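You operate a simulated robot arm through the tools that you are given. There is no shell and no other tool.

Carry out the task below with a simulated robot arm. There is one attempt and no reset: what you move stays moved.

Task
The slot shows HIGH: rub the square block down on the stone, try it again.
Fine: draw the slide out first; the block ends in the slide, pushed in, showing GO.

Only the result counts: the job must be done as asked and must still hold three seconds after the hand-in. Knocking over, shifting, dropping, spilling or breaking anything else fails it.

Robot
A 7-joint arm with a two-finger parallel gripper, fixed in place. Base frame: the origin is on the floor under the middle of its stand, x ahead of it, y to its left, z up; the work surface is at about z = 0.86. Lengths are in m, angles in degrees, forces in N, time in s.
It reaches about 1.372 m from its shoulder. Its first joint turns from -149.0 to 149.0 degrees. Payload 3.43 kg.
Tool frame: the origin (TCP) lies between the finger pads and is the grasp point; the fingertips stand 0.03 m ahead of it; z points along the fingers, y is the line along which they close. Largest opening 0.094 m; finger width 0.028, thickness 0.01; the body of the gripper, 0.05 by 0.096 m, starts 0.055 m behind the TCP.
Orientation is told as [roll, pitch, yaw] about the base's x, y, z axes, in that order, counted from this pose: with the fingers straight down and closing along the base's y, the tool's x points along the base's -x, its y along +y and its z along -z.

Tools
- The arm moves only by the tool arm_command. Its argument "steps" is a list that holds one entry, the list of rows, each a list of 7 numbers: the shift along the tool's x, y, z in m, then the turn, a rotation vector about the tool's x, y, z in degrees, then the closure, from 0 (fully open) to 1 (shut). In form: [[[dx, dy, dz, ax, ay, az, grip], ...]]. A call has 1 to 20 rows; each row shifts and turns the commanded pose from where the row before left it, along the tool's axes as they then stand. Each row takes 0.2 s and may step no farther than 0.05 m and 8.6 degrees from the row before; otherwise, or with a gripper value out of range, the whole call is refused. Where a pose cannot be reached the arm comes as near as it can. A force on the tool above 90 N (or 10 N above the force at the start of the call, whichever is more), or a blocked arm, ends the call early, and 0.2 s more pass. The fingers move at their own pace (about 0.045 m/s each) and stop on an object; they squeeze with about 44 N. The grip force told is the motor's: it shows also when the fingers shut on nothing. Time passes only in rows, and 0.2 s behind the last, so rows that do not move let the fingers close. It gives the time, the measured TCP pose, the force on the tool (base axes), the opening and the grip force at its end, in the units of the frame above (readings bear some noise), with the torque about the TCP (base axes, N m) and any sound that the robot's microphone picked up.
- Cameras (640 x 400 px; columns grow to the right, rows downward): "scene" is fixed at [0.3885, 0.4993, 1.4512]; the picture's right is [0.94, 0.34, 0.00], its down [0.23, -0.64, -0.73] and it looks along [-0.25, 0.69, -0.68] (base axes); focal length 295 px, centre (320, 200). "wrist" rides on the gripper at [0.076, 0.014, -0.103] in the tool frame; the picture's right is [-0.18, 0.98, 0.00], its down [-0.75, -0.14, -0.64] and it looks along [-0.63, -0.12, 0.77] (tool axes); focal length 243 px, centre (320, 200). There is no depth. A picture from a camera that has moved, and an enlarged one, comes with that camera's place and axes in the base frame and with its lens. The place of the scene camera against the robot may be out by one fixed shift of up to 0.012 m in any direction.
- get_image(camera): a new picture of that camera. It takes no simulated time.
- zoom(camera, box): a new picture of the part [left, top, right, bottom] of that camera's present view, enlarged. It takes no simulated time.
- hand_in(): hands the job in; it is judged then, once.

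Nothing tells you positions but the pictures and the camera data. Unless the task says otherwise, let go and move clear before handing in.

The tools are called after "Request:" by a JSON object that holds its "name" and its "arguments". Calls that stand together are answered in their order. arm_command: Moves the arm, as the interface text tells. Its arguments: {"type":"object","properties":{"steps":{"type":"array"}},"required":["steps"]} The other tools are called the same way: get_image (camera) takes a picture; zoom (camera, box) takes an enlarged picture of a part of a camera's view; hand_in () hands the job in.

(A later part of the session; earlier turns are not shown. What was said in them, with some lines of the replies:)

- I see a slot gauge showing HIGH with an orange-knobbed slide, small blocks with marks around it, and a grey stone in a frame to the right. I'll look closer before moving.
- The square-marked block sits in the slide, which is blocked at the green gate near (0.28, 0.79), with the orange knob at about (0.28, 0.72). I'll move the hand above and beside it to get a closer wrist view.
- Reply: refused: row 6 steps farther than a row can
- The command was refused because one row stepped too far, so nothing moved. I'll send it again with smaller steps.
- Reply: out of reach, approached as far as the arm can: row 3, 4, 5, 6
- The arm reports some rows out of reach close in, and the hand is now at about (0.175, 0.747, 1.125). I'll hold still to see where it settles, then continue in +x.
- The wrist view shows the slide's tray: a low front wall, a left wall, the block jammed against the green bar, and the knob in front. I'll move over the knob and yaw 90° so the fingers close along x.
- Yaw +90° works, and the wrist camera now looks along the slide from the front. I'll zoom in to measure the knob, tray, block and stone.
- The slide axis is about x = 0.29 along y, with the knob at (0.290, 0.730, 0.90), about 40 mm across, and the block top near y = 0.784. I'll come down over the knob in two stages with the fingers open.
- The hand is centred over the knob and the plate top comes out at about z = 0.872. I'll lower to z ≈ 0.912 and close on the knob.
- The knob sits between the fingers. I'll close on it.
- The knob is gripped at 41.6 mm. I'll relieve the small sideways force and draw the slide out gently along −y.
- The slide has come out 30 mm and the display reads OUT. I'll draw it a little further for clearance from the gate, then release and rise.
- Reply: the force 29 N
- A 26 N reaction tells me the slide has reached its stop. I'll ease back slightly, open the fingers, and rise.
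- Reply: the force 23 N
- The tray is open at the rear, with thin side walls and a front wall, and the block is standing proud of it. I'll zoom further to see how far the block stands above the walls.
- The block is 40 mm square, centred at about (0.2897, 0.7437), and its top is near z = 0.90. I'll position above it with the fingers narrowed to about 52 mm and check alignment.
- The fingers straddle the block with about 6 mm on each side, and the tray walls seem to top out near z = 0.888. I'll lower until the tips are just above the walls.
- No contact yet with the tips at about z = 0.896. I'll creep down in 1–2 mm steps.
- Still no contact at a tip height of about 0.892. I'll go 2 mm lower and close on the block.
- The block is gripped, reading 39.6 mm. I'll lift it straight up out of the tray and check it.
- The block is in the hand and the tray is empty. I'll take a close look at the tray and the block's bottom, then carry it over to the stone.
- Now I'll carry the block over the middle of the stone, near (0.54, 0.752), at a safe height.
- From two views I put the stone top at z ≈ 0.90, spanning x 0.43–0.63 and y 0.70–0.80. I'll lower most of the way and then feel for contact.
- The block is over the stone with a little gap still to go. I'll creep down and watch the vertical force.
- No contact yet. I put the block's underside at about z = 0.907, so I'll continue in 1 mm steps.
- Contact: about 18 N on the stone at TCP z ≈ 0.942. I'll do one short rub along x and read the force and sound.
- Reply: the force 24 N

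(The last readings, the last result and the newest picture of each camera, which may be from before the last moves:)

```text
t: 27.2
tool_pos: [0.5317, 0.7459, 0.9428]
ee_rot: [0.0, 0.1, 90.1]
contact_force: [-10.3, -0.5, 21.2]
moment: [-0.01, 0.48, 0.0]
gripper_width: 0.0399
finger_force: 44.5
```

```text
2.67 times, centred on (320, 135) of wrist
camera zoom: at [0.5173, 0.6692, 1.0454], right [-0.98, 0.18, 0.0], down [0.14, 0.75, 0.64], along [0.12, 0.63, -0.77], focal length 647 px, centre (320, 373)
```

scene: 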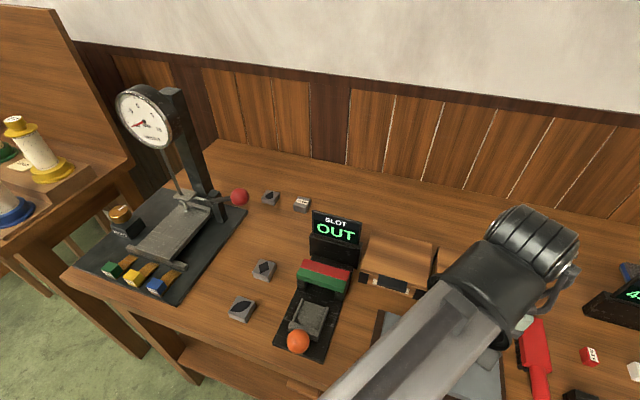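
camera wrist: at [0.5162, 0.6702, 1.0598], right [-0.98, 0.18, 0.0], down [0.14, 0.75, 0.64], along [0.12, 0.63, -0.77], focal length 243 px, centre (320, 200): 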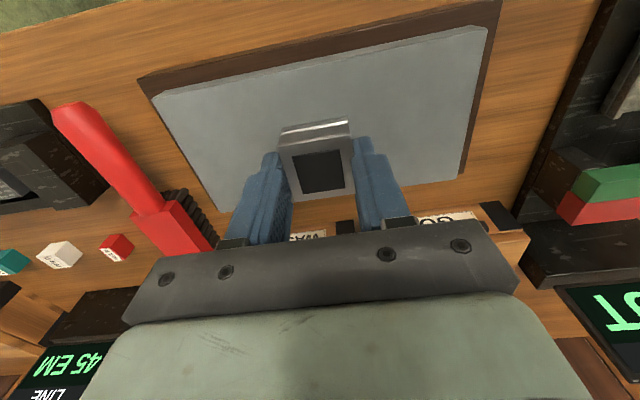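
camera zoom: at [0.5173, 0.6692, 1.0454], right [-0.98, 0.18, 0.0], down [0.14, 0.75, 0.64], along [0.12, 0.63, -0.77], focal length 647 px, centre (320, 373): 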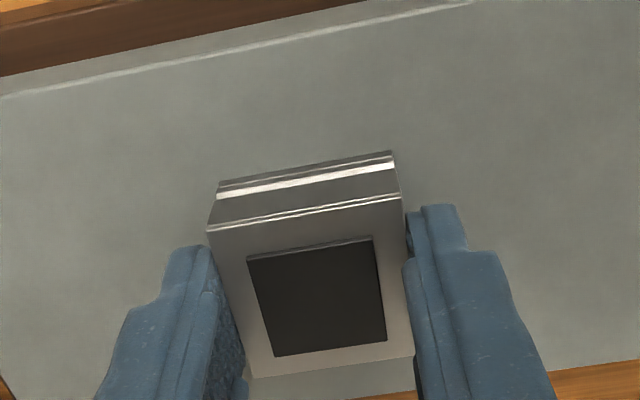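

The rub works, with about 21 N normal and 10 N friction and no slip. I'll repeat the same pattern and watch whether the normal force drops, since a drop would mean wear.

Request:
{"name": "arm_command", "arguments": {"steps": [[[0, -0.015, 0, 0, 0, 0, 0.8], [0, -0.015, 0, 0, 0, 0, 0.8], [0, 0.015, 0, 0, 0, 0, 0.8], [0, 0.015, 0, 0, 0, 0, 0.8], [0, 0.015, 0, 0, 0, 0, 0.8], [0, 0.015, 0, 0, 0, 0, 0.8], [0, -0.015, 0, 0, 0, 0, 0.8], [0, -0.015, 0, 0, 0, 0, 0.8]]]}}

Request:
{"name": "zoom", "arguments": {"camera": "wrist", "box": [200, 60, 440, 210]}}

```text
t: 29.0
tool_pos: [0.5311, 0.7473, 0.9417]
ee_rot: [0.1, 0.0, 89.9]
contact_force: [-4.7, -0.1, 9.6]
moment: [0.1, 0.0, 0.02]
gripper_width: 0.0393
finger_force: 44.1
```

```text
2.67 times, centred on (320, 135) of wrist
camera zoom: at [0.5177, 0.6707, 1.0453], right [-0.98, 0.18, 0.0], down [0.14, 0.75, 0.64], along [0.12, 0.63, -0.77], focal length 647 px, centre (320, 373)
```

zoom: 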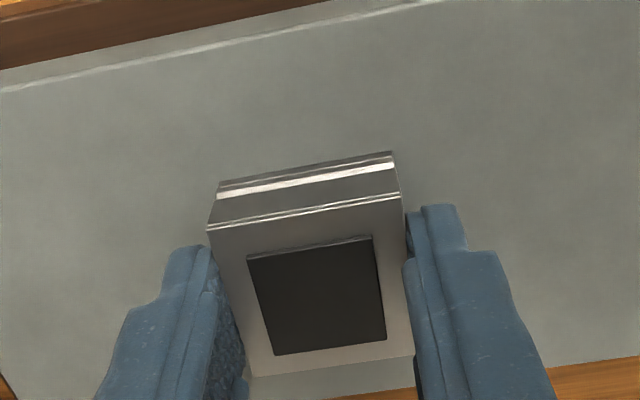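

The normal force fell from 21 to about 10 N at the same height, so metal is coming off. Rather than risk overshooting, I'll take the block back and try it in the slide now.

Request:
{"name": "arm_command", "arguments": {"steps": [[[0, 0, -0.015, 0, 0, 0, 0.8], [0, 0, -0.025, 0, 0, 0, 0.8], [0, 0, -0.03, 0, 0, 0, 0.8], [0, 0.03, 0, 0, 0, 0, 0.8], [0, 0.04, 0, 0, 0, 0, 0.8], [0, 0.04, 0, 0, 0, 0, 0.8], [0, 0.04, 0, 0, 0, 0, 0.8], [0, 0.04, 0, 0, 0, 0, 0.8], [0, 0.03, 0, 0, 0, 0, 0.8], [0.003, 0.0205, 0, 0, 0, 0, 0.8], [0, 0, 0, 0, 0, 0, 0.8]]]}}

Request:
{"name": "get_image", "arguments": {"camera": "wrist"}}

Request:
{"name": "zoom", "arguments": {"camera": "wrist", "box": [240, 0, 400, 220]}}

Request:
{"name": "zoom", "arguments": {"camera": "scene", "box": [260, 190, 380, 360]}}

```text
t: 31.4
tool_pos: [0.2912, 0.7415, 1.0113]
ee_rot: [0.0, 0.0, 90.0]
contact_force: [-0.1, 0.3, -1.8]
moment: [0.02, -0.02, 0.02]
gripper_width: 0.0398
finger_force: 44.4
```

```text
taken
camera wrist: at [0.2774, 0.6655, 1.1142], right [-0.98, 0.18, 0.0], down [0.14, 0.75, 0.64], along [0.12, 0.63, -0.77], focal length 243 px, centre (320, 200)
```

wrist: 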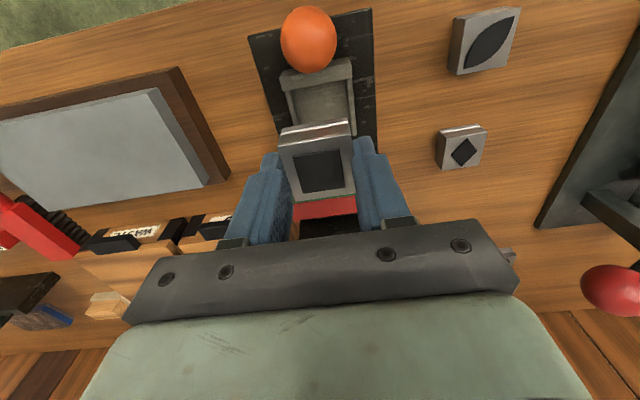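

```text
1.82 times, centred on (320, 110) of wrist
camera zoom: at [0.2774, 0.6655, 1.1142], right [-0.98, 0.18, 0.0], down [0.14, 0.75, 0.64], along [0.12, 0.63, -0.77], focal length 441 px, centre (320, 364)
```

zoom: 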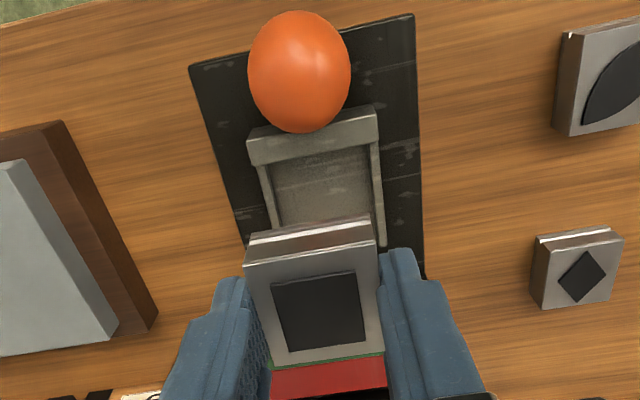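

```text
2.35 times, centred on (320, 275) of scene
camera zoom: at [0.3885, 0.4993, 1.4512], right [0.94, 0.34, 0.0], down [0.23, -0.64, -0.73], along [-0.25, 0.69, -0.68], focal length 694 px, centre (320, 24)
```

zoom: 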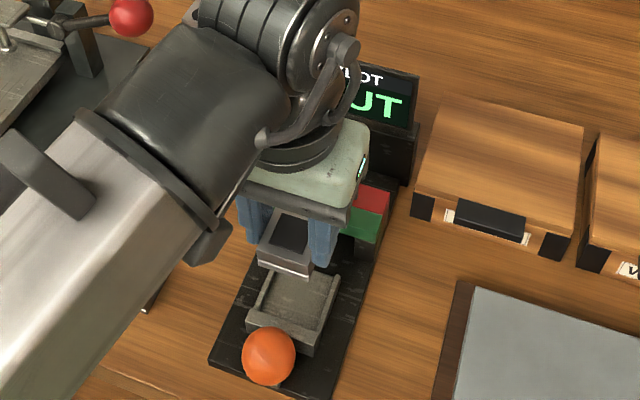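

The view matches the one at lift-off, so I'm back over the tray. I'll lower the block into it, set back 2 mm from the front wall, and check for contact before releasing.

Request:
{"name": "arm_command", "arguments": {"steps": [[[-0.002, 0.0005, 0.03, 0, 0, 0, 0.8], [0, 0, 0.03, 0, 0, 0, 0.8], [0, 0, 0.02, 0, 0, 0, 0.8], [0, 0, 0.008, 0, 0, 0, 0.8], [0, 0, 0.002, 0, 0, 0, 0.8], [0, 0, 0, 0, 0, 0, 0.8]]]}}

Request:
{"name": "zoom", "arguments": {"camera": "wrist", "box": [240, 80, 400, 230]}}

Request:
{"name": "zoom", "arguments": {"camera": "scene", "box": [290, 280, 350, 340]}}

```text
t: 32.8
tool_pos: [0.2889, 0.7459, 0.9206]
ee_rot: [-0.1, -0.1, 89.9]
contact_force: [0.3, 0.1, -2.3]
moment: [-0.01, -0.01, -0.02]
gripper_width: 0.0393
finger_force: 44.1
```

```text
2.67 times, centred on (320, 155) of wrist
camera zoom: at [0.2754, 0.6682, 1.0243], right [-0.98, 0.18, 0.0], down [0.14, 0.75, 0.64], along [0.12, 0.63, -0.77], focal length 647 px, centre (320, 320)
```

zoom: 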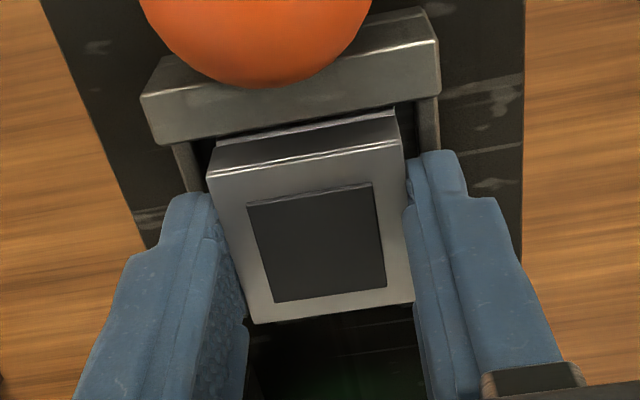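

```text
6.67 times, centred on (320, 310) of scene
camera zoom: at [0.3885, 0.4993, 1.4512], right [0.94, 0.34, 0.0], down [0.23, -0.64, -0.73], along [-0.25, 0.69, -0.68], focal length 1966 px, centre (320, -533)
```

zoom: 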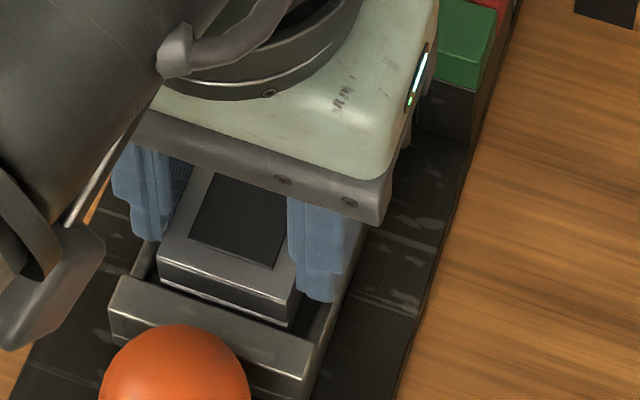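

The block is in the tray about a millimetre above its floor. I'll lower to contact.

Request:
{"name": "arm_command", "arguments": {"steps": [[[0, 0, 0.001, 0, 0, 0, 0.8], [0, 0, 0.0005, 0, 0, 0, 0.8], [0, 0, 0, 0, 0, 0, 0.8]]]}}

```text
t: 33.6
tool_pos: [0.2905, 0.7461, 0.9189]
ee_rot: [0.0, 0.0, 90.0]
contact_force: [-0.2, -1.1, -1.8]
moment: [0.01, -0.04, 0.0]
gripper_width: 0.0396
finger_force: 43.5
```

Request:
{"name": "arm_command", "arguments": {"steps": [[[0, 0, 0.0005, 0, 0, 0, 0.8], [0, 0, 0, 0, 0, 0, 0.8]]]}}

Request:
{"name": "arm_command", "arguments": {"steps": [[[0, 0, 0.0005, 0, 0, 0, 0.8], [0, 0, 0, 0, 0, 0, 0.8]]]}}

```text
t: 34.2
tool_pos: [0.2919, 0.7458, 0.9203]
ee_rot: [0.0, 0.0, 89.9]
contact_force: [1.5, -0.4, 8.7]
moment: [-0.06, -0.09, -0.02]
gripper_width: 0.0395
finger_force: 44.4
```

```text
t: 34.8
tool_pos: [0.2903, 0.7469, 0.9192]
ee_rot: [-0.1, -0.1, 89.9]
contact_force: [4.1, 0.6, 20.5]
moment: [-0.26, -0.04, 0.04]
gripper_width: 0.0395
finger_force: 44.2
```

The block is seated on the tray floor at about 23 N/mm stiffness, and by my bookkeeping roughly 0.5 mm has come off. I'll ease the pressure, release it, and rise.

Request:
{"name": "arm_command", "arguments": {"steps": [[[0, 0, -0.0008, 0, 0, 0, 0.8], [0, 0, 0, 0, 0, 0, 0.44], [0, 0, 0, 0, 0, 0, 0.44], [0, 0, 0, 0, 0, 0, 0.44], [0, 0, -0.01, 0, 0, 0, 0.44], [0, 0, -0.03, 0, 0, 0, 0.44], [0, 0, -0.03, 0, 0, 0, 0.44], [0, 0, 0, 0, 0, 0, 0.44]]]}}

Request:
{"name": "get_image", "arguments": {"camera": "wrist"}}

Request:
{"name": "zoom", "arguments": {"camera": "wrist", "box": [240, 40, 400, 200]}}

```text
t: 36.6
tool_pos: [0.2903, 0.7459, 0.9897]
ee_rot: [0.0, -0.1, 90.0]
contact_force: [0.1, 0.4, -0.6]
moment: [0.0, 0.0, -0.01]
gripper_width: 0.0526
finger_force: 0.0
```

```text
taken
camera wrist: at [0.277, 0.6698, 1.0933], right [-0.98, 0.18, 0.0], down [0.14, 0.75, 0.64], along [0.12, 0.63, -0.77], focal length 243 px, centre (320, 200)
```

wrist: 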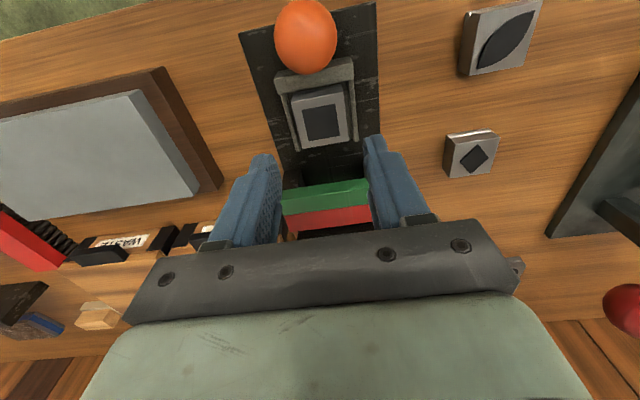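

```text
2.50 times, centred on (320, 120) of wrist
camera zoom: at [0.277, 0.6698, 1.0933], right [-0.98, 0.18, 0.0], down [0.14, 0.75, 0.64], along [0.12, 0.63, -0.77], focal length 606 px, centre (320, 400)
```

zoom: 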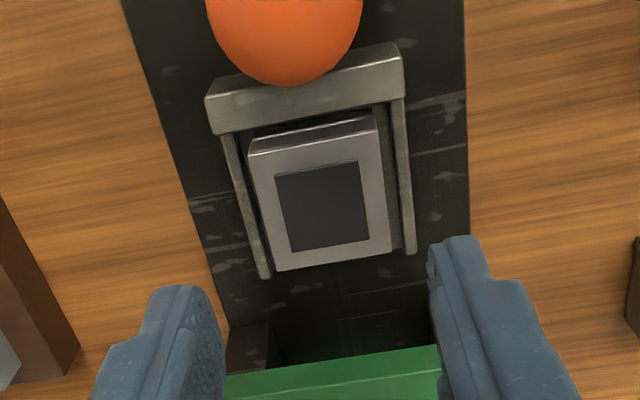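

The block is sitting squarely in the tray. Now I'll take hold of the knob to push the slide in.

Request:
{"name": "arm_command", "arguments": {"steps": [[[0.03, 0, 0, 0, 0, 0, 0.2], [0.032, 0, 0, 0, 0, 0, 0.2], [0, 0, 0.03, 0, 0, 0, 0.2], [0, 0, 0.03, 0, 0, 0, 0.2], [0, 0, 0.016, 0, 0, 0, 0.2], [0, 0, 0, 0, 0, 0, 0.2]]]}}

Request:
{"name": "get_image", "arguments": {"camera": "wrist"}}

```text
t: 38.0
tool_pos: [0.2912, 0.6842, 0.914]
ee_rot: [0.0, 0.0, 89.9]
contact_force: [-0.1, -0.8, -1.2]
moment: [-0.01, -0.01, -0.02]
gripper_width: 0.0751
finger_force: 0.0
```

```text
taken
camera wrist: at [0.2773, 0.6076, 1.0166], right [-0.98, 0.18, 0.0], down [0.14, 0.75, 0.64], along [0.12, 0.63, -0.77], focal length 243 px, centre (320, 200)
```

wrist: 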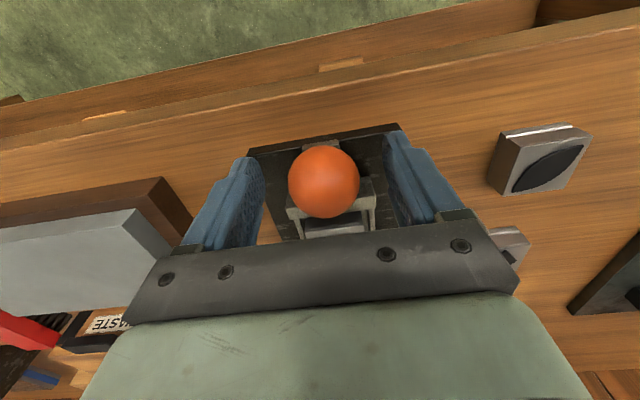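

The knob is between the fingers. I'll grip it and push the slide in about 30 mm, short of the gate.

Request:
{"name": "arm_command", "arguments": {"steps": [[[0, 0.001, 0, 0, 0, 0, 0.5], [0, 0, 0, 0, 0, 0, 0.8], [0, 0, 0, 0, 0, 0, 0.8], [-0.01, 0, 0, 0, 0, 0, 0.8], [-0.01, 0, 0, 0, 0, 0, 0.8], [-0.01, 0, 0, 0, 0, 0, 0.8], [0, 0, 0, 0, 0, 0, 0.8]]]}}

Request:
{"name": "get_image", "arguments": {"camera": "wrist"}}

Request:
{"name": "zoom", "arguments": {"camera": "scene", "box": [260, 190, 380, 360]}}

```text
t: 39.6
tool_pos: [0.2908, 0.7151, 0.913]
ee_rot: [0.1, 0.1, 90.0]
contact_force: [0.7, 1.9, -0.4]
moment: [-0.26, -0.03, 0.05]
gripper_width: 0.0415
finger_force: 44.6
```

```text
taken
camera wrist: at [0.2761, 0.6382, 1.0167], right [-0.98, 0.18, 0.0], down [0.14, 0.75, 0.64], along [0.12, 0.63, -0.77], focal length 243 px, centre (320, 200)
```

wrist: 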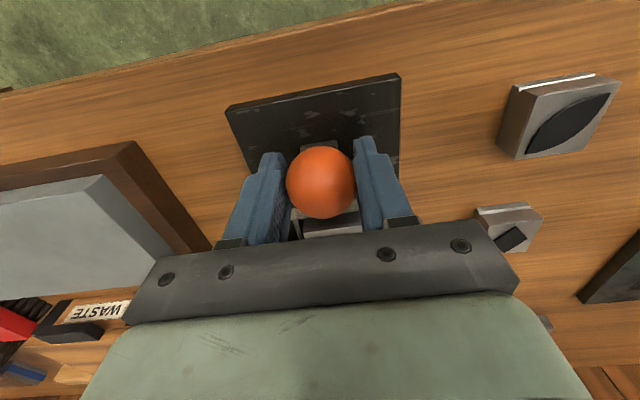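

```text
2.35 times, centred on (320, 275) of scene
camera zoom: at [0.3885, 0.4993, 1.4512], right [0.94, 0.34, 0.0], down [0.23, -0.64, -0.73], along [-0.25, 0.69, -0.68], focal length 694 px, centre (320, 24)
```

zoom: 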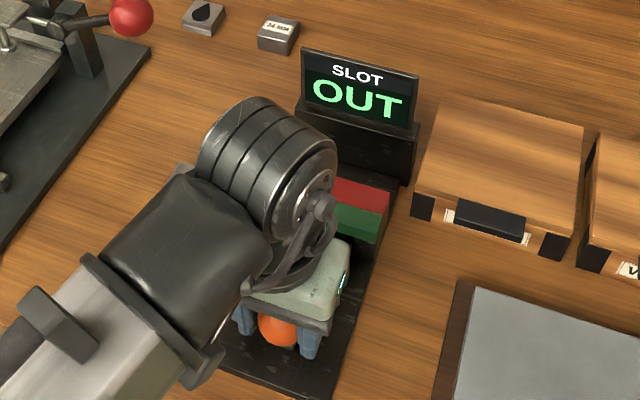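

The slide has moved in smoothly and the block should be about 10 mm from the gate. I'll push gently in small steps and watch the force.

Request:
{"name": "arm_command", "arguments": {"steps": [[[-0.004, 0, 0, 0, 0, 0, 0.8], [-0.004, 0, 0, 0, 0, 0, 0.8], [-0.003, 0, 0, 0, 0, 0, 0.8], [0, 0, 0, 0, 0, 0, 0.8]]]}}

Request:
{"name": "zoom", "arguments": {"camera": "scene", "box": [260, 190, 380, 360]}}

```text
t: 40.6
tool_pos: [0.2894, 0.7251, 0.9131]
ee_rot: [0.0, 0.0, 90.0]
contact_force: [4.5, -0.7, -3.4]
moment: [-0.01, -0.11, 0.06]
gripper_width: 0.0411
finger_force: 45.4
```

```text
2.35 times, centred on (320, 275) of scene
camera zoom: at [0.3885, 0.4993, 1.4512], right [0.94, 0.34, 0.0], down [0.23, -0.64, -0.73], along [-0.25, 0.69, -0.68], focal length 694 px, centre (320, 24)
```

zoom: 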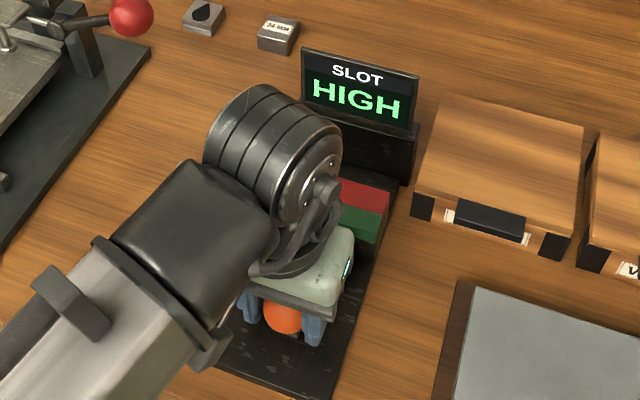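

The display reads HIGH at this position, with no resistance yet. I'll push on a few more millimetres to see whether the block clears the green bar.

Request:
{"name": "arm_command", "arguments": {"steps": [[[-0.003, 0, 0, 0, 0, 0, 0.8], [-0.002, 0, 0, 0, 0, 0, 0.8], [0, 0, 0, 0, 0, 0, 0.8]]]}}

Request:
{"name": "zoom", "arguments": {"camera": "scene", "box": [260, 190, 380, 360]}}

```text
t: 41.4
tool_pos: [0.2903, 0.7279, 0.9131]
ee_rot: [0.0, 0.2, 89.9]
contact_force: [11.7, -25.5, -7.3]
moment: [0.17, -0.16, -0.16]
gripper_width: 0.0414
finger_force: 45.3
```

```text
2.35 times, centred on (320, 275) of scene
camera zoom: at [0.3885, 0.4993, 1.4512], right [0.94, 0.34, 0.0], down [0.23, -0.64, -0.73], along [-0.25, 0.69, -0.68], focal length 694 px, centre (320, 24)
```

zoom: 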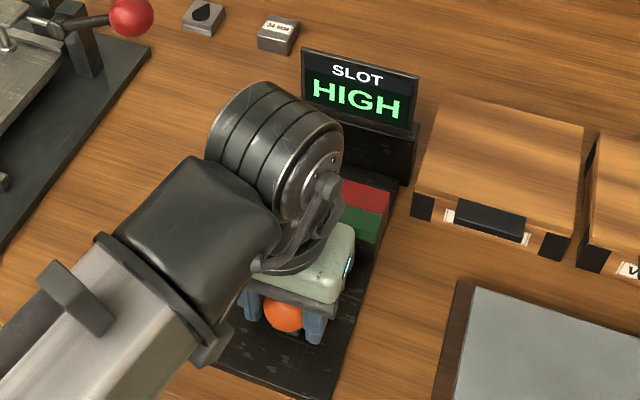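

Blocked at 25 N and still HIGH, so more must come off. I'll draw the slide back out to its stop, release it, and go back for the block.

Request:
{"name": "arm_command", "arguments": {"steps": [[[0.005, 0, 0, 0, 0, 0, 0.8], [0.01, 0, 0, 0, 0, 0, 0.8], [0.01, 0, 0, 0, 0, 0, 0.8], [0.01, 0, 0, 0, 0, 0, 0.8], [0.008, 0, 0, 0, 0, 0, 0.8], [0.002, 0, 0, 0, 0, 0, 0.8], [0, 0, 0, 0, 0, 0, 0.8]]]}}

Request:
{"name": "zoom", "arguments": {"camera": "wrist", "box": [200, 60, 440, 240]}}

```text
t: 43.0
tool_pos: [0.2889, 0.6854, 0.9138]
ee_rot: [0.0, 0.0, 90.0]
contact_force: [11.1, 0.8, -7.7]
moment: [0.49, -0.17, -0.09]
gripper_width: 0.0413
finger_force: 44.9
```

```text
2.22 times, centred on (320, 150) of wrist
camera zoom: at [0.276, 0.6081, 1.0169], right [-0.98, 0.18, 0.0], down [0.14, 0.75, 0.64], along [0.12, 0.63, -0.77], focal length 539 px, centre (320, 311)
```

zoom: 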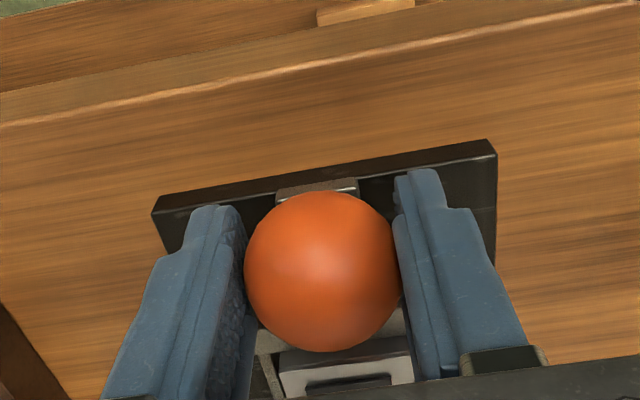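

The slide is out. I'll release the knob, rise, and come back over the block with the fingers set to 52 mm.

Request:
{"name": "arm_command", "arguments": {"steps": [[[0, 0, 0, 0, 0, 0, 0.4], [0, 0, 0, 0, 0, 0, 0.2], [0, 0, 0, 0, 0, 0, 0.2], [0, 0, -0.03, 0, 0, 0, 0.2], [0, 0, -0.03, 0, 0, 0, 0.2], [0, 0, -0.015, 0, 0, 0, 0.2], [-0.03, 0, 0, 0, 0, 0, 0.44], [-0.0275, 0, 0, 0, 0, 0, 0.44], [0, 0, 0.03, 0, 0, 0, 0.44], [0, 0, 0.01, 0, 0, 0, 0.44], [0, 0, 0, 0, 0, 0, 0.44]]]}}

Request:
{"name": "zoom", "arguments": {"camera": "wrist", "box": [240, 80, 400, 230]}}

```text
t: 45.4
tool_pos: [0.2895, 0.7432, 0.9479]
ee_rot: [-0.1, 0.0, 89.9]
contact_force: [0.3, 0.8, 0.1]
moment: [0.0, 0.03, -0.03]
gripper_width: 0.0525
finger_force: 0.1
```

```text
2.67 times, centred on (320, 155) of wrist
camera zoom: at [0.2752, 0.6654, 1.0522], right [-0.98, 0.18, 0.0], down [0.14, 0.75, 0.64], along [0.12, 0.63, -0.77], focal length 647 px, centre (320, 320)
```

zoom: 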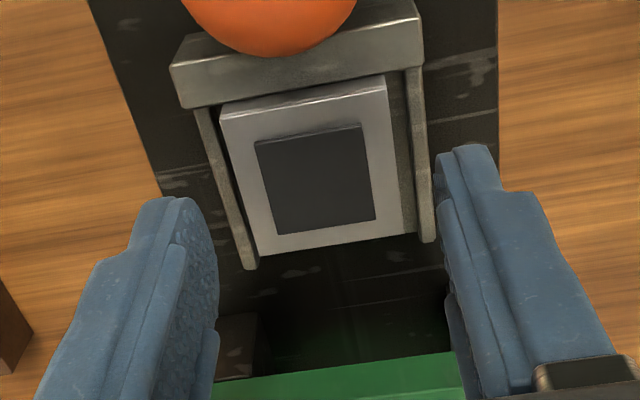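

The block is between the fingers. I'll lower to the same grip height as before, close, and lift.

Request:
{"name": "arm_command", "arguments": {"steps": [[[0, 0, 0.015, 0, 0, 0, 0.44], [0, 0, 0.008, 0, 0, 0, 0.44], [0, 0, 0.004, 0, 0, 0, 0.44], [0, 0, 0.001, 0, 0, 0, 0.44], [0, 0, 0, 0, 0, 0, 0.44]]]}}

Request:
{"name": "arm_command", "arguments": {"steps": [[[0, 0, 0, 0, 0, 0, 0.6], [0, 0, 0, 0, 0, 0, 0.8], [0, 0, 0, 0, 0, 0, 0.8], [0, 0, 0, 0, 0, 0, 0.8]]]}}

Request:
{"name": "zoom", "arguments": {"camera": "wrist", "box": [240, 80, 400, 230]}}

```text
t: 46.6
tool_pos: [0.2896, 0.7438, 0.9215]
ee_rot: [0.1, 0.0, 89.9]
contact_force: [0.0, 0.3, -0.7]
moment: [-0.04, 0.01, -0.01]
gripper_width: 0.0525
finger_force: 0.0
```

```text
t: 47.6
tool_pos: [0.2894, 0.7442, 0.9207]
ee_rot: [0.1, -0.1, 90.1]
contact_force: [-0.3, 0.1, -0.5]
moment: [0.03, -0.05, -0.03]
gripper_width: 0.0397
finger_force: 43.4
```

```text
2.67 times, centred on (320, 155) of wrist
camera zoom: at [0.2757, 0.6665, 1.0248], right [-0.98, 0.18, 0.0], down [0.14, 0.75, 0.64], along [0.12, 0.63, -0.77], focal length 647 px, centre (320, 320)
```

zoom: 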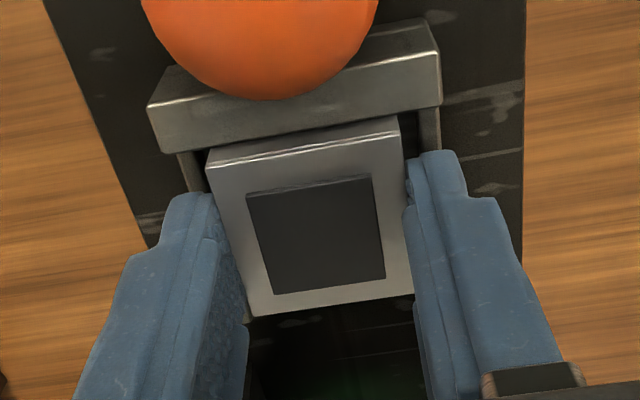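

The grip is good. I'll lift and carry the block to the stone again.

Request:
{"name": "arm_command", "arguments": {"steps": [[[0, 0, -0.02, 0, 0, 0, 0.8], [0, 0, -0.03, 0, 0, 0, 0.8], [0, 0, -0.04, 0, 0, 0, 0.8], [0, -0.03, 0, 0, 0, 0, 0.8], [0, -0.04, 0, 0, 0, 0, 0.8], [0, -0.04, 0, 0, 0, 0, 0.8], [0, -0.04, 0, 0, 0, 0, 0.8], [0, -0.04, 0, 0, 0, 0, 0.8], [0, -0.03, 0, 0, 0, 0, 0.8], [-0.004, -0.0206, 0, 0, 0, 0, 0.8], [0, 0, 0, 0, 0, 0, 0.8], [0, 0, 0.03, 0, 0, 0, 0.8], [0, 0, 0.03, 0, 0, 0, 0.8], [0, 0, 0.006, 0, 0, 0, 0.8], [0, 0, 0.001, 0, 0, 0, 0.8], [0, 0, 0, 0, 0, 0, 0.8]]]}}

Request:
{"name": "zoom", "arguments": {"camera": "wrist", "box": [200, 60, 440, 210]}}

```text
t: 51.0
tool_pos: [0.5292, 0.7462, 0.9437]
ee_rot: [0.0, -0.1, 90.0]
contact_force: [0.6, -0.8, -2.1]
moment: [-0.01, 0.02, -0.02]
gripper_width: 0.0396
finger_force: 43.9
```

```text
2.67 times, centred on (320, 135) of wrist
camera zoom: at [0.5148, 0.6698, 1.0468], right [-0.98, 0.18, 0.0], down [0.14, 0.75, 0.64], along [0.12, 0.63, -0.77], focal length 647 px, centre (320, 373)
```

zoom: 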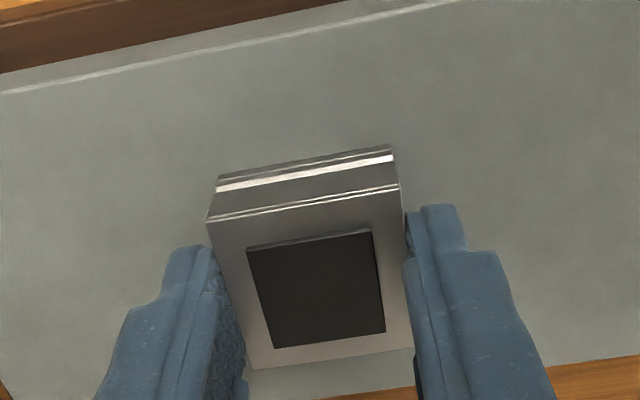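

I'm hovering just above the stone. I'll feel for contact in half-millimetre steps.

Request:
{"name": "arm_command", "arguments": {"steps": [[[0, 0, 0.0005, 0, 0, 0, 0.8], [0, 0, 0.0005, 0, 0, 0, 0.8], [0, 0, 0, 0, 0, 0, 0.8]]]}}

Request:
{"name": "arm_command", "arguments": {"steps": [[[0, 0, 0.0005, 0, 0, 0, 0.8], [0, 0, 0, 0, 0, 0, 0.8]]]}}

```text
t: 51.8
tool_pos: [0.5281, 0.7464, 0.944]
ee_rot: [0.0, -0.2, 90.0]
contact_force: [-3.1, 1.8, 12.6]
moment: [-0.22, 0.16, -0.05]
gripper_width: 0.0394
finger_force: 43.9
```

```text
t: 52.4
tool_pos: [0.5296, 0.7466, 0.9445]
ee_rot: [0.0, -0.1, 90.0]
contact_force: [-4.1, 1.5, 21.3]
moment: [-0.23, 0.23, 0.01]
gripper_width: 0.0392
finger_force: 44.1
```

Contact with about 21 N settled. One measured pass now, then I'll read the settled force to estimate the wear.

Request:
{"name": "arm_command", "arguments": {"steps": [[[0, -0.015, 0, 0, 0, 0, 0.8], [0, -0.015, 0, 0, 0, 0, 0.8], [0, 0.015, 0, 0, 0, 0, 0.8], [0, 0.015, 0, 0, 0, 0, 0.8], [0, 0.015, 0, 0, 0, 0, 0.8], [0, 0.015, 0, 0, 0, 0, 0.8], [0, -0.015, 0, 0, 0, 0, 0.8], [0, -0.015, 0, 0, 0, 0, 0.8], [0, 0, 0, 0, 0, 0, 0.8]]]}}

Request:
{"name": "zoom", "arguments": {"camera": "wrist", "box": [200, 60, 440, 210]}}

```text
t: 54.4
tool_pos: [0.5285, 0.7474, 0.9427]
ee_rot: [0.0, 0.0, 89.9]
contact_force: [-9.6, 0.0, 20.1]
moment: [0.18, 0.57, 0.07]
gripper_width: 0.0394
finger_force: 44.1
```

```text
2.67 times, centred on (320, 135) of wrist
camera zoom: at [0.5144, 0.6696, 1.0462], right [-0.98, 0.18, 0.0], down [0.14, 0.75, 0.64], along [0.12, 0.63, -0.77], focal length 647 px, centre (320, 373)
```

zoom: 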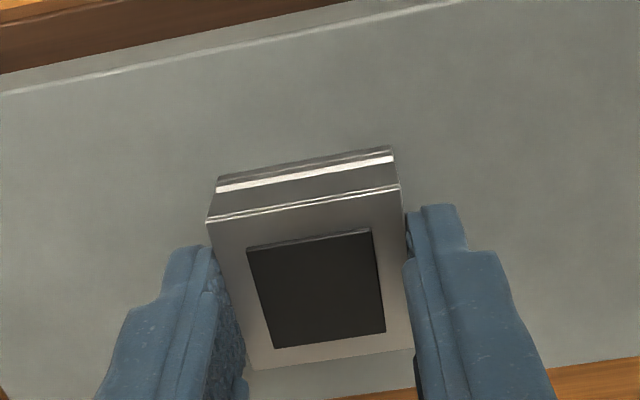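

The force barely changed this time. I'll do half a pass more and check again.

Request:
{"name": "arm_command", "arguments": {"steps": [[[0, -0.015, 0, 0, 0, 0, 0.8], [0, -0.015, 0, 0, 0, 0, 0.8], [0, 0.015, 0, 0, 0, 0, 0.8], [0, 0.015, 0, 0, 0, 0, 0.8], [0, 0, 0, 0, 0, 0, 0.8]]]}}

Request:
{"name": "arm_command", "arguments": {"steps": [[[0, 0.015, 0, 0, 0, 0, 0.8], [0, 0.015, 0, 0, 0, 0, 0.8], [0, -0.015, 0, 0, 0, 0, 0.8], [0, -0.015, 0, 0, 0, 0, 0.8], [0, 0, 0, 0, 0, 0, 0.8]]]}}

```text
t: 55.6
tool_pos: [0.5307, 0.7462, 0.9422]
ee_rot: [-0.1, 0.0, 89.9]
contact_force: [10.4, -0.7, 24.7]
moment: [0.01, -0.55, -0.02]
gripper_width: 0.0396
finger_force: 43.4
```

```text
t: 56.8
tool_pos: [0.5302, 0.7451, 0.9419]
ee_rot: [0.1, 0.0, 90.0]
contact_force: [-7.4, 0.0, 15.3]
moment: [0.05, 0.13, 0.06]
gripper_width: 0.0395
finger_force: 43.9
```

The readings depend on direction, so I'll lift slightly and re-touch to measure the contact height cleanly.

Request:
{"name": "arm_command", "arguments": {"steps": [[[0, 0, -0.0015, 0, 0, 0, 0.8], [0, 0, 0, 0, 0, 0, 0.8], [0, 0, 0.0005, 0, 0, 0, 0.8], [0, 0, 0, 0, 0, 0, 0.8]]]}}

Request:
{"name": "arm_command", "arguments": {"steps": [[[0, 0, 0.0005, 0, 0, 0, 0.8], [0, 0, 0, 0, 0, 0, 0.8]]]}}

Request:
{"name": "arm_command", "arguments": {"steps": [[[0, 0, 0.0005, 0, 0, 0, 0.8], [0, 0, 0, 0, 0, 0, 0.8]]]}}

```text
t: 57.8
tool_pos: [0.5294, 0.7465, 0.9419]
ee_rot: [-0.1, 0.0, 90.1]
contact_force: [0.9, -1.8, 1.6]
moment: [0.01, 0.02, -0.03]
gripper_width: 0.0397
finger_force: 43.2
```

```text
t: 58.4
tool_pos: [0.5294, 0.7476, 0.9432]
ee_rot: [0.1, -0.1, 90.0]
contact_force: [0.9, 2.8, 6.7]
moment: [-0.03, -0.02, 0.04]
gripper_width: 0.0396
finger_force: 43.7
```

```text
t: 59.0
tool_pos: [0.5302, 0.7475, 0.9413]
ee_rot: [0.0, -0.1, 90.0]
contact_force: [-0.9, 2.7, 18.0]
moment: [-0.08, 0.05, 0.03]
gripper_width: 0.0395
finger_force: 44.3
```

About 0.2–0.3 mm came off in this round. I'll test it again rather than overshoot, carrying the block back over the tray.

Request:
{"name": "arm_command", "arguments": {"steps": [[[0, 0, -0.015, 0, 0, 0, 0.8], [0, 0, -0.025, 0, 0, 0, 0.8], [0, 0, -0.03, 0, 0, 0, 0.8], [0, 0.03, 0, 0, 0, 0, 0.8], [0, 0.04, 0, 0, 0, 0, 0.8], [0, 0.04, 0, 0, 0, 0, 0.8], [0, 0.04, 0, 0, 0, 0, 0.8], [0, 0.04, 0, 0, 0, 0, 0.8], [0, 0.03, 0, 0, 0, 0, 0.8], [0.002, 0.0196, 0, 0, 0, 0, 0.8], [0, 0, 0, 0, 0, 0, 0.8], [0, 0, 0.03, 0, 0, 0, 0.8], [0, 0, 0.03, 0, 0, 0, 0.8], [0, 0, 0.02, 0, 0, 0, 0.8], [0, 0, 0, 0, 0, 0, 0.8]]]}}

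Request:
{"name": "zoom", "arguments": {"camera": "wrist", "box": [240, 80, 400, 230]}}

```text
t: 62.2
tool_pos: [0.2901, 0.747, 0.9317]
ee_rot: [0.0, 0.0, 90.0]
contact_force: [0.2, -0.1, -1.6]
moment: [0.02, -0.03, -0.01]
gripper_width: 0.0395
finger_force: 44.2
```

```text
2.67 times, centred on (320, 155) of wrist
camera zoom: at [0.2754, 0.6696, 1.0361], right [-0.98, 0.18, 0.0], down [0.14, 0.75, 0.64], along [0.12, 0.63, -0.77], focal length 647 px, centre (320, 320)
```

zoom: 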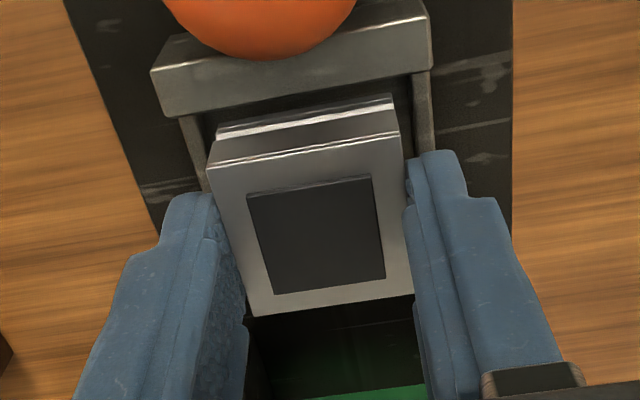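

The block is right over the pocket. I'll lower to the floor in fine steps at the end.

Request:
{"name": "arm_command", "arguments": {"steps": [[[0, 0, 0.008, 0, 0, 0, 0.8], [0, 0, 0.003, 0, 0, 0, 0.8], [0, 0, 0.0005, 0, 0, 0, 0.8], [0, 0, 0, 0, 0, 0, 0.8]]]}}

Request:
{"name": "arm_command", "arguments": {"steps": [[[0, 0, 0.0005, 0, 0, 0, 0.8], [0, 0, 0, 0, 0, 0, 0.8]]]}}

```text
t: 63.2
tool_pos: [0.2897, 0.7458, 0.9203]
ee_rot: [0.0, 0.0, 90.0]
contact_force: [0.6, 0.0, -2.7]
moment: [-0.02, 0.01, 0.02]
gripper_width: 0.0395
finger_force: 43.9
```

```text
t: 63.8
tool_pos: [0.2907, 0.7451, 0.9214]
ee_rot: [0.0, 0.0, 89.9]
contact_force: [-1.3, 0.3, 3.4]
moment: [0.05, 0.03, 0.02]
gripper_width: 0.0394
finger_force: 43.9
```

Contact at about 0.25 mm below the earlier grip height, which agrees with the stone reading. I'll release and move to the knob.

Request:
{"name": "arm_command", "arguments": {"steps": [[[0, 0, 0, 0, 0, 0, 0.44], [0, 0, 0, 0, 0, 0, 0.44], [0, 0, 0, 0, 0, 0, 0.44], [0, 0, -0.01, 0, 0, 0, 0.44], [0, 0, -0.03, 0, 0, 0, 0.44], [0, 0, -0.03, 0, 0, 0, 0.3], [0.03, 0, 0, 0, 0, 0, 0.2], [0.032, 0, 0, 0, 0, 0, 0.2], [0, 0, 0.03, 0, 0, 0, 0.2], [0, 0, 0.03, 0, 0, 0, 0.2], [0, 0, 0.017, 0, 0, 0, 0.2], [0, 0, 0, 0, 0, 0, 0.2]]]}}

Request:
{"name": "get_image", "arguments": {"camera": "wrist"}}

```text
t: 66.4
tool_pos: [0.2908, 0.683, 0.9142]
ee_rot: [-0.1, 0.0, 90.0]
contact_force: [0.7, 0.7, 0.2]
moment: [-0.01, 0.02, 0.0]
gripper_width: 0.0753
finger_force: 0.0
```

```text
taken
camera wrist: at [0.2765, 0.6053, 1.0167], right [-0.98, 0.18, 0.0], down [0.14, 0.75, 0.64], along [0.12, 0.63, -0.77], focal length 243 px, centre (320, 200)
```

wrist: 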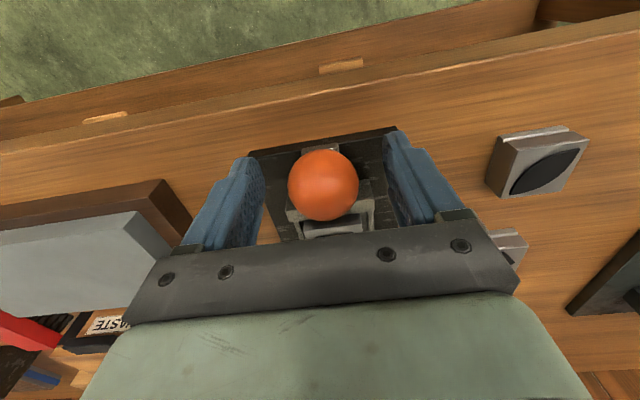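

I'll grip the knob and push the slide in to the gate.

Request:
{"name": "arm_command", "arguments": {"steps": [[[0, 0.0005, 0, 0, 0, 0, 0.5], [0, 0, 0, 0, 0, 0, 0.8], [0, 0, 0, 0, 0, 0, 0.8], [-0.01, 0, 0, 0, 0, 0, 0.8], [-0.01, 0, 0, 0, 0, 0, 0.8], [-0.01, 0, 0, 0, 0, 0, 0.8], [-0.006, 0, 0, 0, 0, 0, 0.8], [-0.005, 0, 0, 0, 0, 0, 0.8], [-0.003, 0, 0, 0, 0, 0, 0.8], [0, 0, 0, 0, 0, 0, 0.8]]]}}

Request:
{"name": "zoom", "arguments": {"camera": "scene", "box": [260, 190, 380, 360]}}

```text
t: 68.6
tool_pos: [0.291, 0.7262, 0.9131]
ee_rot: [0.0, -0.1, 90.1]
contact_force: [7.1, 0.4, 21.6]
moment: [-0.53, 0.03, -0.01]
gripper_width: 0.0415
finger_force: 45.0
```

```text
2.35 times, centred on (320, 275) of scene
camera zoom: at [0.3885, 0.4993, 1.4512], right [0.94, 0.34, 0.0], down [0.23, -0.64, -0.73], along [-0.25, 0.69, -0.68], focal length 694 px, centre (320, 24)
```

zoom: 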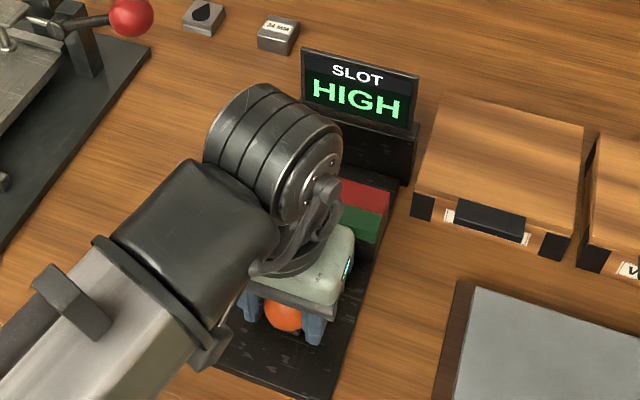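

No sideways block yet, but there is some downward load on the knob. I'll ease up about 1 mm and push on.

Request:
{"name": "arm_command", "arguments": {"steps": [[[0, 0, -0.001, 0, 0, 0, 0.8], [-0.002, 0, 0, 0, 0, 0, 0.8], [-0.002, 0, 0, 0, 0, 0, 0.8], [0, 0, 0, 0, 0, 0, 0.8]]]}}

Request:
{"name": "zoom", "arguments": {"camera": "scene", "box": [260, 190, 380, 360]}}

```text
t: 69.6
tool_pos: [0.2902, 0.7314, 0.913]
ee_rot: [0.0, 0.0, 90.1]
contact_force: [4.2, -0.9, -3.6]
moment: [1.01, -0.06, -0.11]
gripper_width: 0.0413
finger_force: 44.9
```

```text
2.35 times, centred on (320, 275) of scene
camera zoom: at [0.3885, 0.4993, 1.4512], right [0.94, 0.34, 0.0], down [0.23, -0.64, -0.73], along [-0.25, 0.69, -0.68], focal length 694 px, centre (320, 24)
```

zoom: 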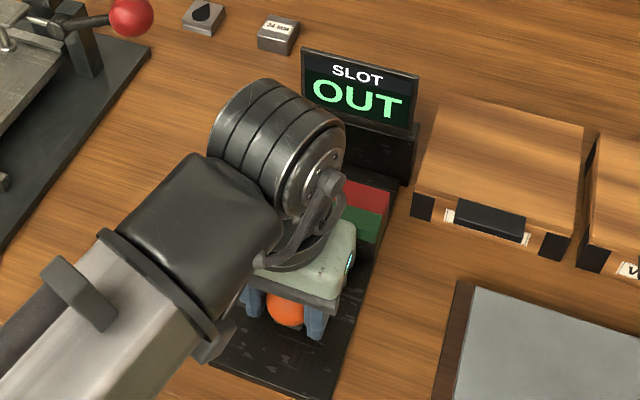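

The block has cleared the green bar: there's no resistance at 0.731, and the display shows OUT between positions. I'll keep pushing until it stops.

Request:
{"name": "arm_command", "arguments": {"steps": [[[-0.004, 0, 0, 0, 0, 0, 0.8], [-0.004, 0, 0, 0, 0, 0, 0.8], [-0.004, 0, 0, 0, 0, 0, 0.8], [0, 0, 0, 0, 0, 0, 0.8]]]}}

Request:
{"name": "zoom", "arguments": {"camera": "scene", "box": [260, 190, 380, 360]}}

```text
t: 70.6
tool_pos: [0.2895, 0.7427, 0.9144]
ee_rot: [0.0, 0.0, 90.0]
contact_force: [-0.1, 0.3, 8.4]
moment: [-0.79, 0.12, 0.06]
gripper_width: 0.0411
finger_force: 44.7
```

```text
2.35 times, centred on (320, 275) of scene
camera zoom: at [0.3885, 0.4993, 1.4512], right [0.94, 0.34, 0.0], down [0.23, -0.64, -0.73], along [-0.25, 0.69, -0.68], focal length 694 px, centre (320, 24)
```

zoom: 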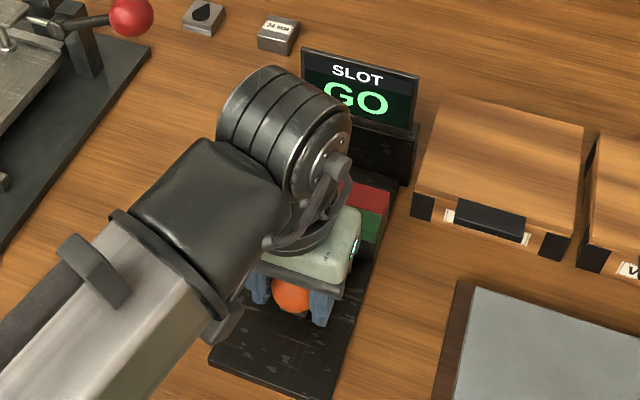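

It shows GO, but I'm not yet against a stop. I'll push a few millimetres more, gently, to confirm the red bar holds it there.

Request:
{"name": "arm_command", "arguments": {"steps": [[[-0.002, 0, -0.0004, 0, 0, 0, 0.8], [-0.001, 0, 0, 0, 0, 0, 0.8], [0, 0, 0, 0, 0, 0, 0.8]]]}}

Request:
{"name": "zoom", "arguments": {"camera": "scene", "box": [260, 190, 380, 360]}}

```text
t: 71.4
tool_pos: [0.2911, 0.7451, 0.9134]
ee_rot: [0.0, 0.1, 90.0]
contact_force: [1.0, -1.4, -3.2]
moment: [0.11, 0.0, 0.08]
gripper_width: 0.0411
finger_force: 44.9
```

```text
2.35 times, centred on (320, 275) of scene
camera zoom: at [0.3885, 0.4993, 1.4512], right [0.94, 0.34, 0.0], down [0.23, -0.64, -0.73], along [-0.25, 0.69, -0.68], focal length 694 px, centre (320, 24)
```

zoom: 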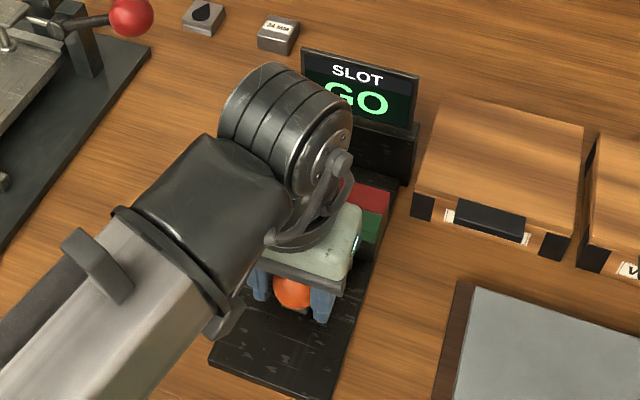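

Still GO with no resistance at 0.745. I'll go on in 1–2 mm steps until it meets the stop.

Request:
{"name": "arm_command", "arguments": {"steps": [[[-0.001, 0, 0, 0, 0, 0, 0.8], [-0.001, 0, 0, 0, 0, 0, 0.8], [0, 0, 0, 0, 0, 0, 0.8]]]}}

Request:
{"name": "zoom", "arguments": {"camera": "scene", "box": [260, 190, 380, 360]}}

```text
t: 72.2
tool_pos: [0.2904, 0.7461, 0.9133]
ee_rot: [0.0, 0.2, 89.9]
contact_force: [3.5, -16.6, -11.0]
moment: [0.43, -0.08, 0.01]
gripper_width: 0.0414
finger_force: 45.2
```

```text
2.35 times, centred on (320, 275) of scene
camera zoom: at [0.3885, 0.4993, 1.4512], right [0.94, 0.34, 0.0], down [0.23, -0.64, -0.73], along [-0.25, 0.69, -0.68], focal length 694 px, centre (320, 24)
```

zoom: 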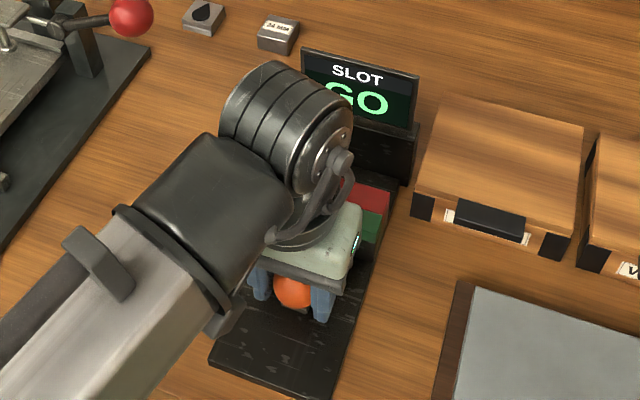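

The slide is stopped by the red bar with 17 N against it and the display holds GO. I'll ease off, open the fingers, and rise straight up.

Request:
{"name": "arm_command", "arguments": {"steps": [[[0.0007, 0, 0.0004, 0, 0, 0, 0.8], [0, 0, 0, 0, 0, 0, 0.7], [0, 0, 0, 0, 0, 0, 0.4], [0, 0, 0, 0, 0, 0, 0.2], [0, 0, 0, 0, 0, 0, 0.2], [0, 0, -0.01, 0, 0, 0, 0.2], [0, 0, -0.03, 0, 0, 0, 0.2], [0, 0, -0.03, 0, 0, 0, 0.2], [0, 0, -0.03, 0, 0, 0, 0.2], [0, 0, -0.03, 0, 0, 0, 0.2], [0, 0, 0, 0, 0, 0, 0.2]]]}}

Request:
{"name": "get_image", "arguments": {"camera": "wrist"}}

Request:
{"name": "get_image", "arguments": {"camera": "scene"}}

Request:
{"name": "zoom", "arguments": {"camera": "scene", "box": [260, 190, 380, 360]}}

```text
t: 74.6
tool_pos: [0.2884, 0.745, 1.0424]
ee_rot: [-0.1, 0.0, 90.0]
contact_force: [-0.2, 0.3, 0.0]
moment: [0.03, 0.02, 0.01]
gripper_width: 0.0752
finger_force: 0.0
```

```text
taken
camera wrist: at [0.2747, 0.6682, 1.1465], right [-0.98, 0.18, 0.0], down [0.14, 0.75, 0.64], along [0.12, 0.63, -0.77], focal length 243 px, centre (320, 200)
```

wrist: 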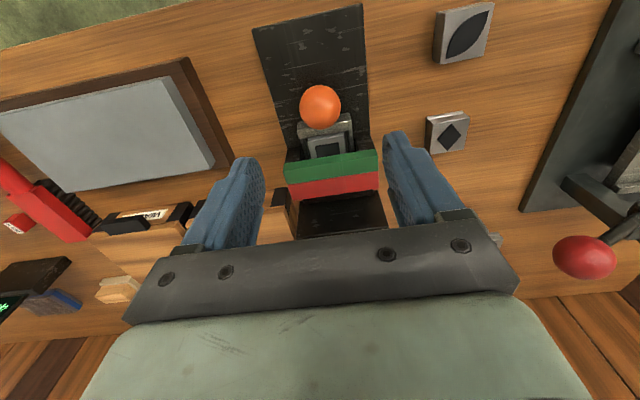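

```text
taken
```

scene: 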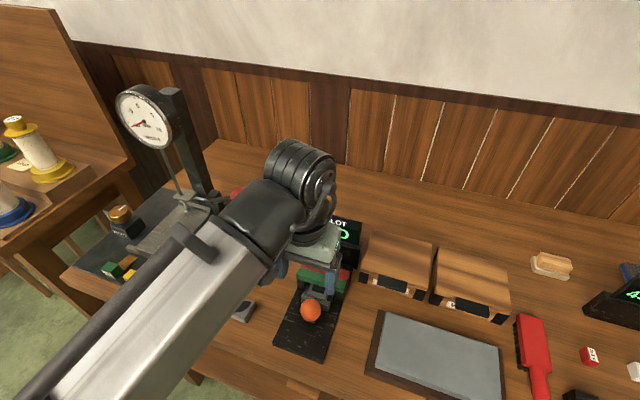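

```text
2.35 times, centred on (320, 275) of scene
camera zoom: at [0.3885, 0.4993, 1.4512], right [0.94, 0.34, 0.0], down [0.23, -0.64, -0.73], along [-0.25, 0.69, -0.68], focal length 694 px, centre (320, 24)
```

zoom: 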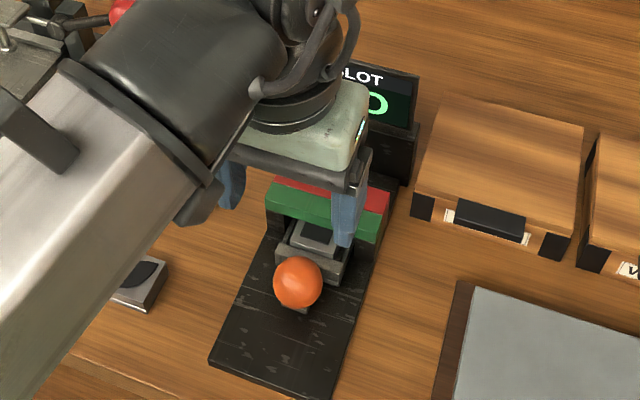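

The hand is clear and the slide stays in. I'll move it aside so the whole display can be seen, then check.

Request:
{"name": "arm_command", "arguments": {"steps": [[[0, 0, -0.03, 0, 0, 0, 0.2], [0, -0.04, -0.01, 0, 0, 0, 0.2], [0, -0.04, 0, 0, 0, 0, 0.2], [0, -0.04, 0, 0, 0, 0, 0.2], [0, -0.04, 0, 0, 0, 0, 0.2], [0, -0.04, 0, 0, 0, 0, 0.2], [0, 0, 0, 0, 0, 0, 0.2], [0, 0, 0, 0, 0, 0, 0.2], [0, 0, 0, 0, 0, 0, 0.2], [0, 0, 0, 0, 0, 0, 0.2], [0, 0, 0, 0, 0, 0, 0.2], [0, 0, 0, 0, 0, 0, 0.2]]]}}

Request:
{"name": "get_image", "arguments": {"camera": "scene"}}

Request:
{"name": "zoom", "arguments": {"camera": "scene", "box": [220, 190, 380, 360]}}

```text
t: 77.2
tool_pos: [0.4876, 0.7485, 1.083]
ee_rot: [0.0, 0.0, 90.0]
contact_force: [0.3, 0.0, -0.1]
moment: [0.0, 0.01, 0.03]
gripper_width: 0.0754
finger_force: 0.1
```

```text
taken
```

scene: 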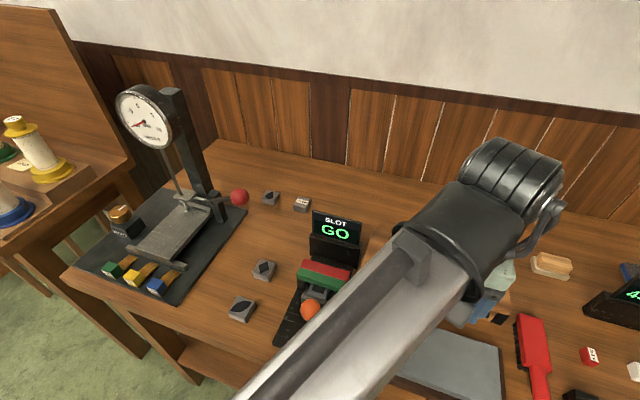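

```text
2.35 times, centred on (300, 275) of scene
camera zoom: at [0.3885, 0.4993, 1.4512], right [0.94, 0.34, 0.0], down [0.23, -0.64, -0.73], along [-0.25, 0.69, -0.68], focal length 694 px, centre (367, 24)
```

zoom: 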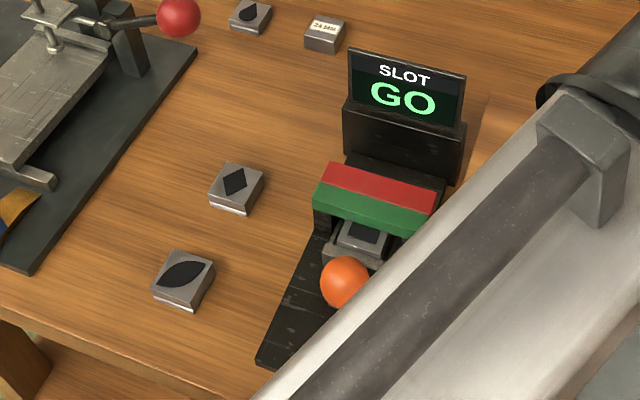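

The display reads GO steadily, with the square block in the slide, the slide pushed in against the red bar, and the hand empty and clear. Nothing else looks disturbed, so I'm handing in.

Request:
{"name": "hand_in", "arguments": {}}

```text
The job is handed in.
```

The slot now reads GO, and I've handed the job in. The square block is in the slide, which is pushed in against the red bar.

It took two rounds of rubbing on the stone. After the first round, which took off about 0.5 mm by my estimate, the block still read HIGH. After the second, about 0.25 mm more, it cleared the green bar and stopped at the red one.

I let go and moved the arm clear. GO held for about two and a half seconds before I handed in. Nothing else looked disturbed in the final picture.
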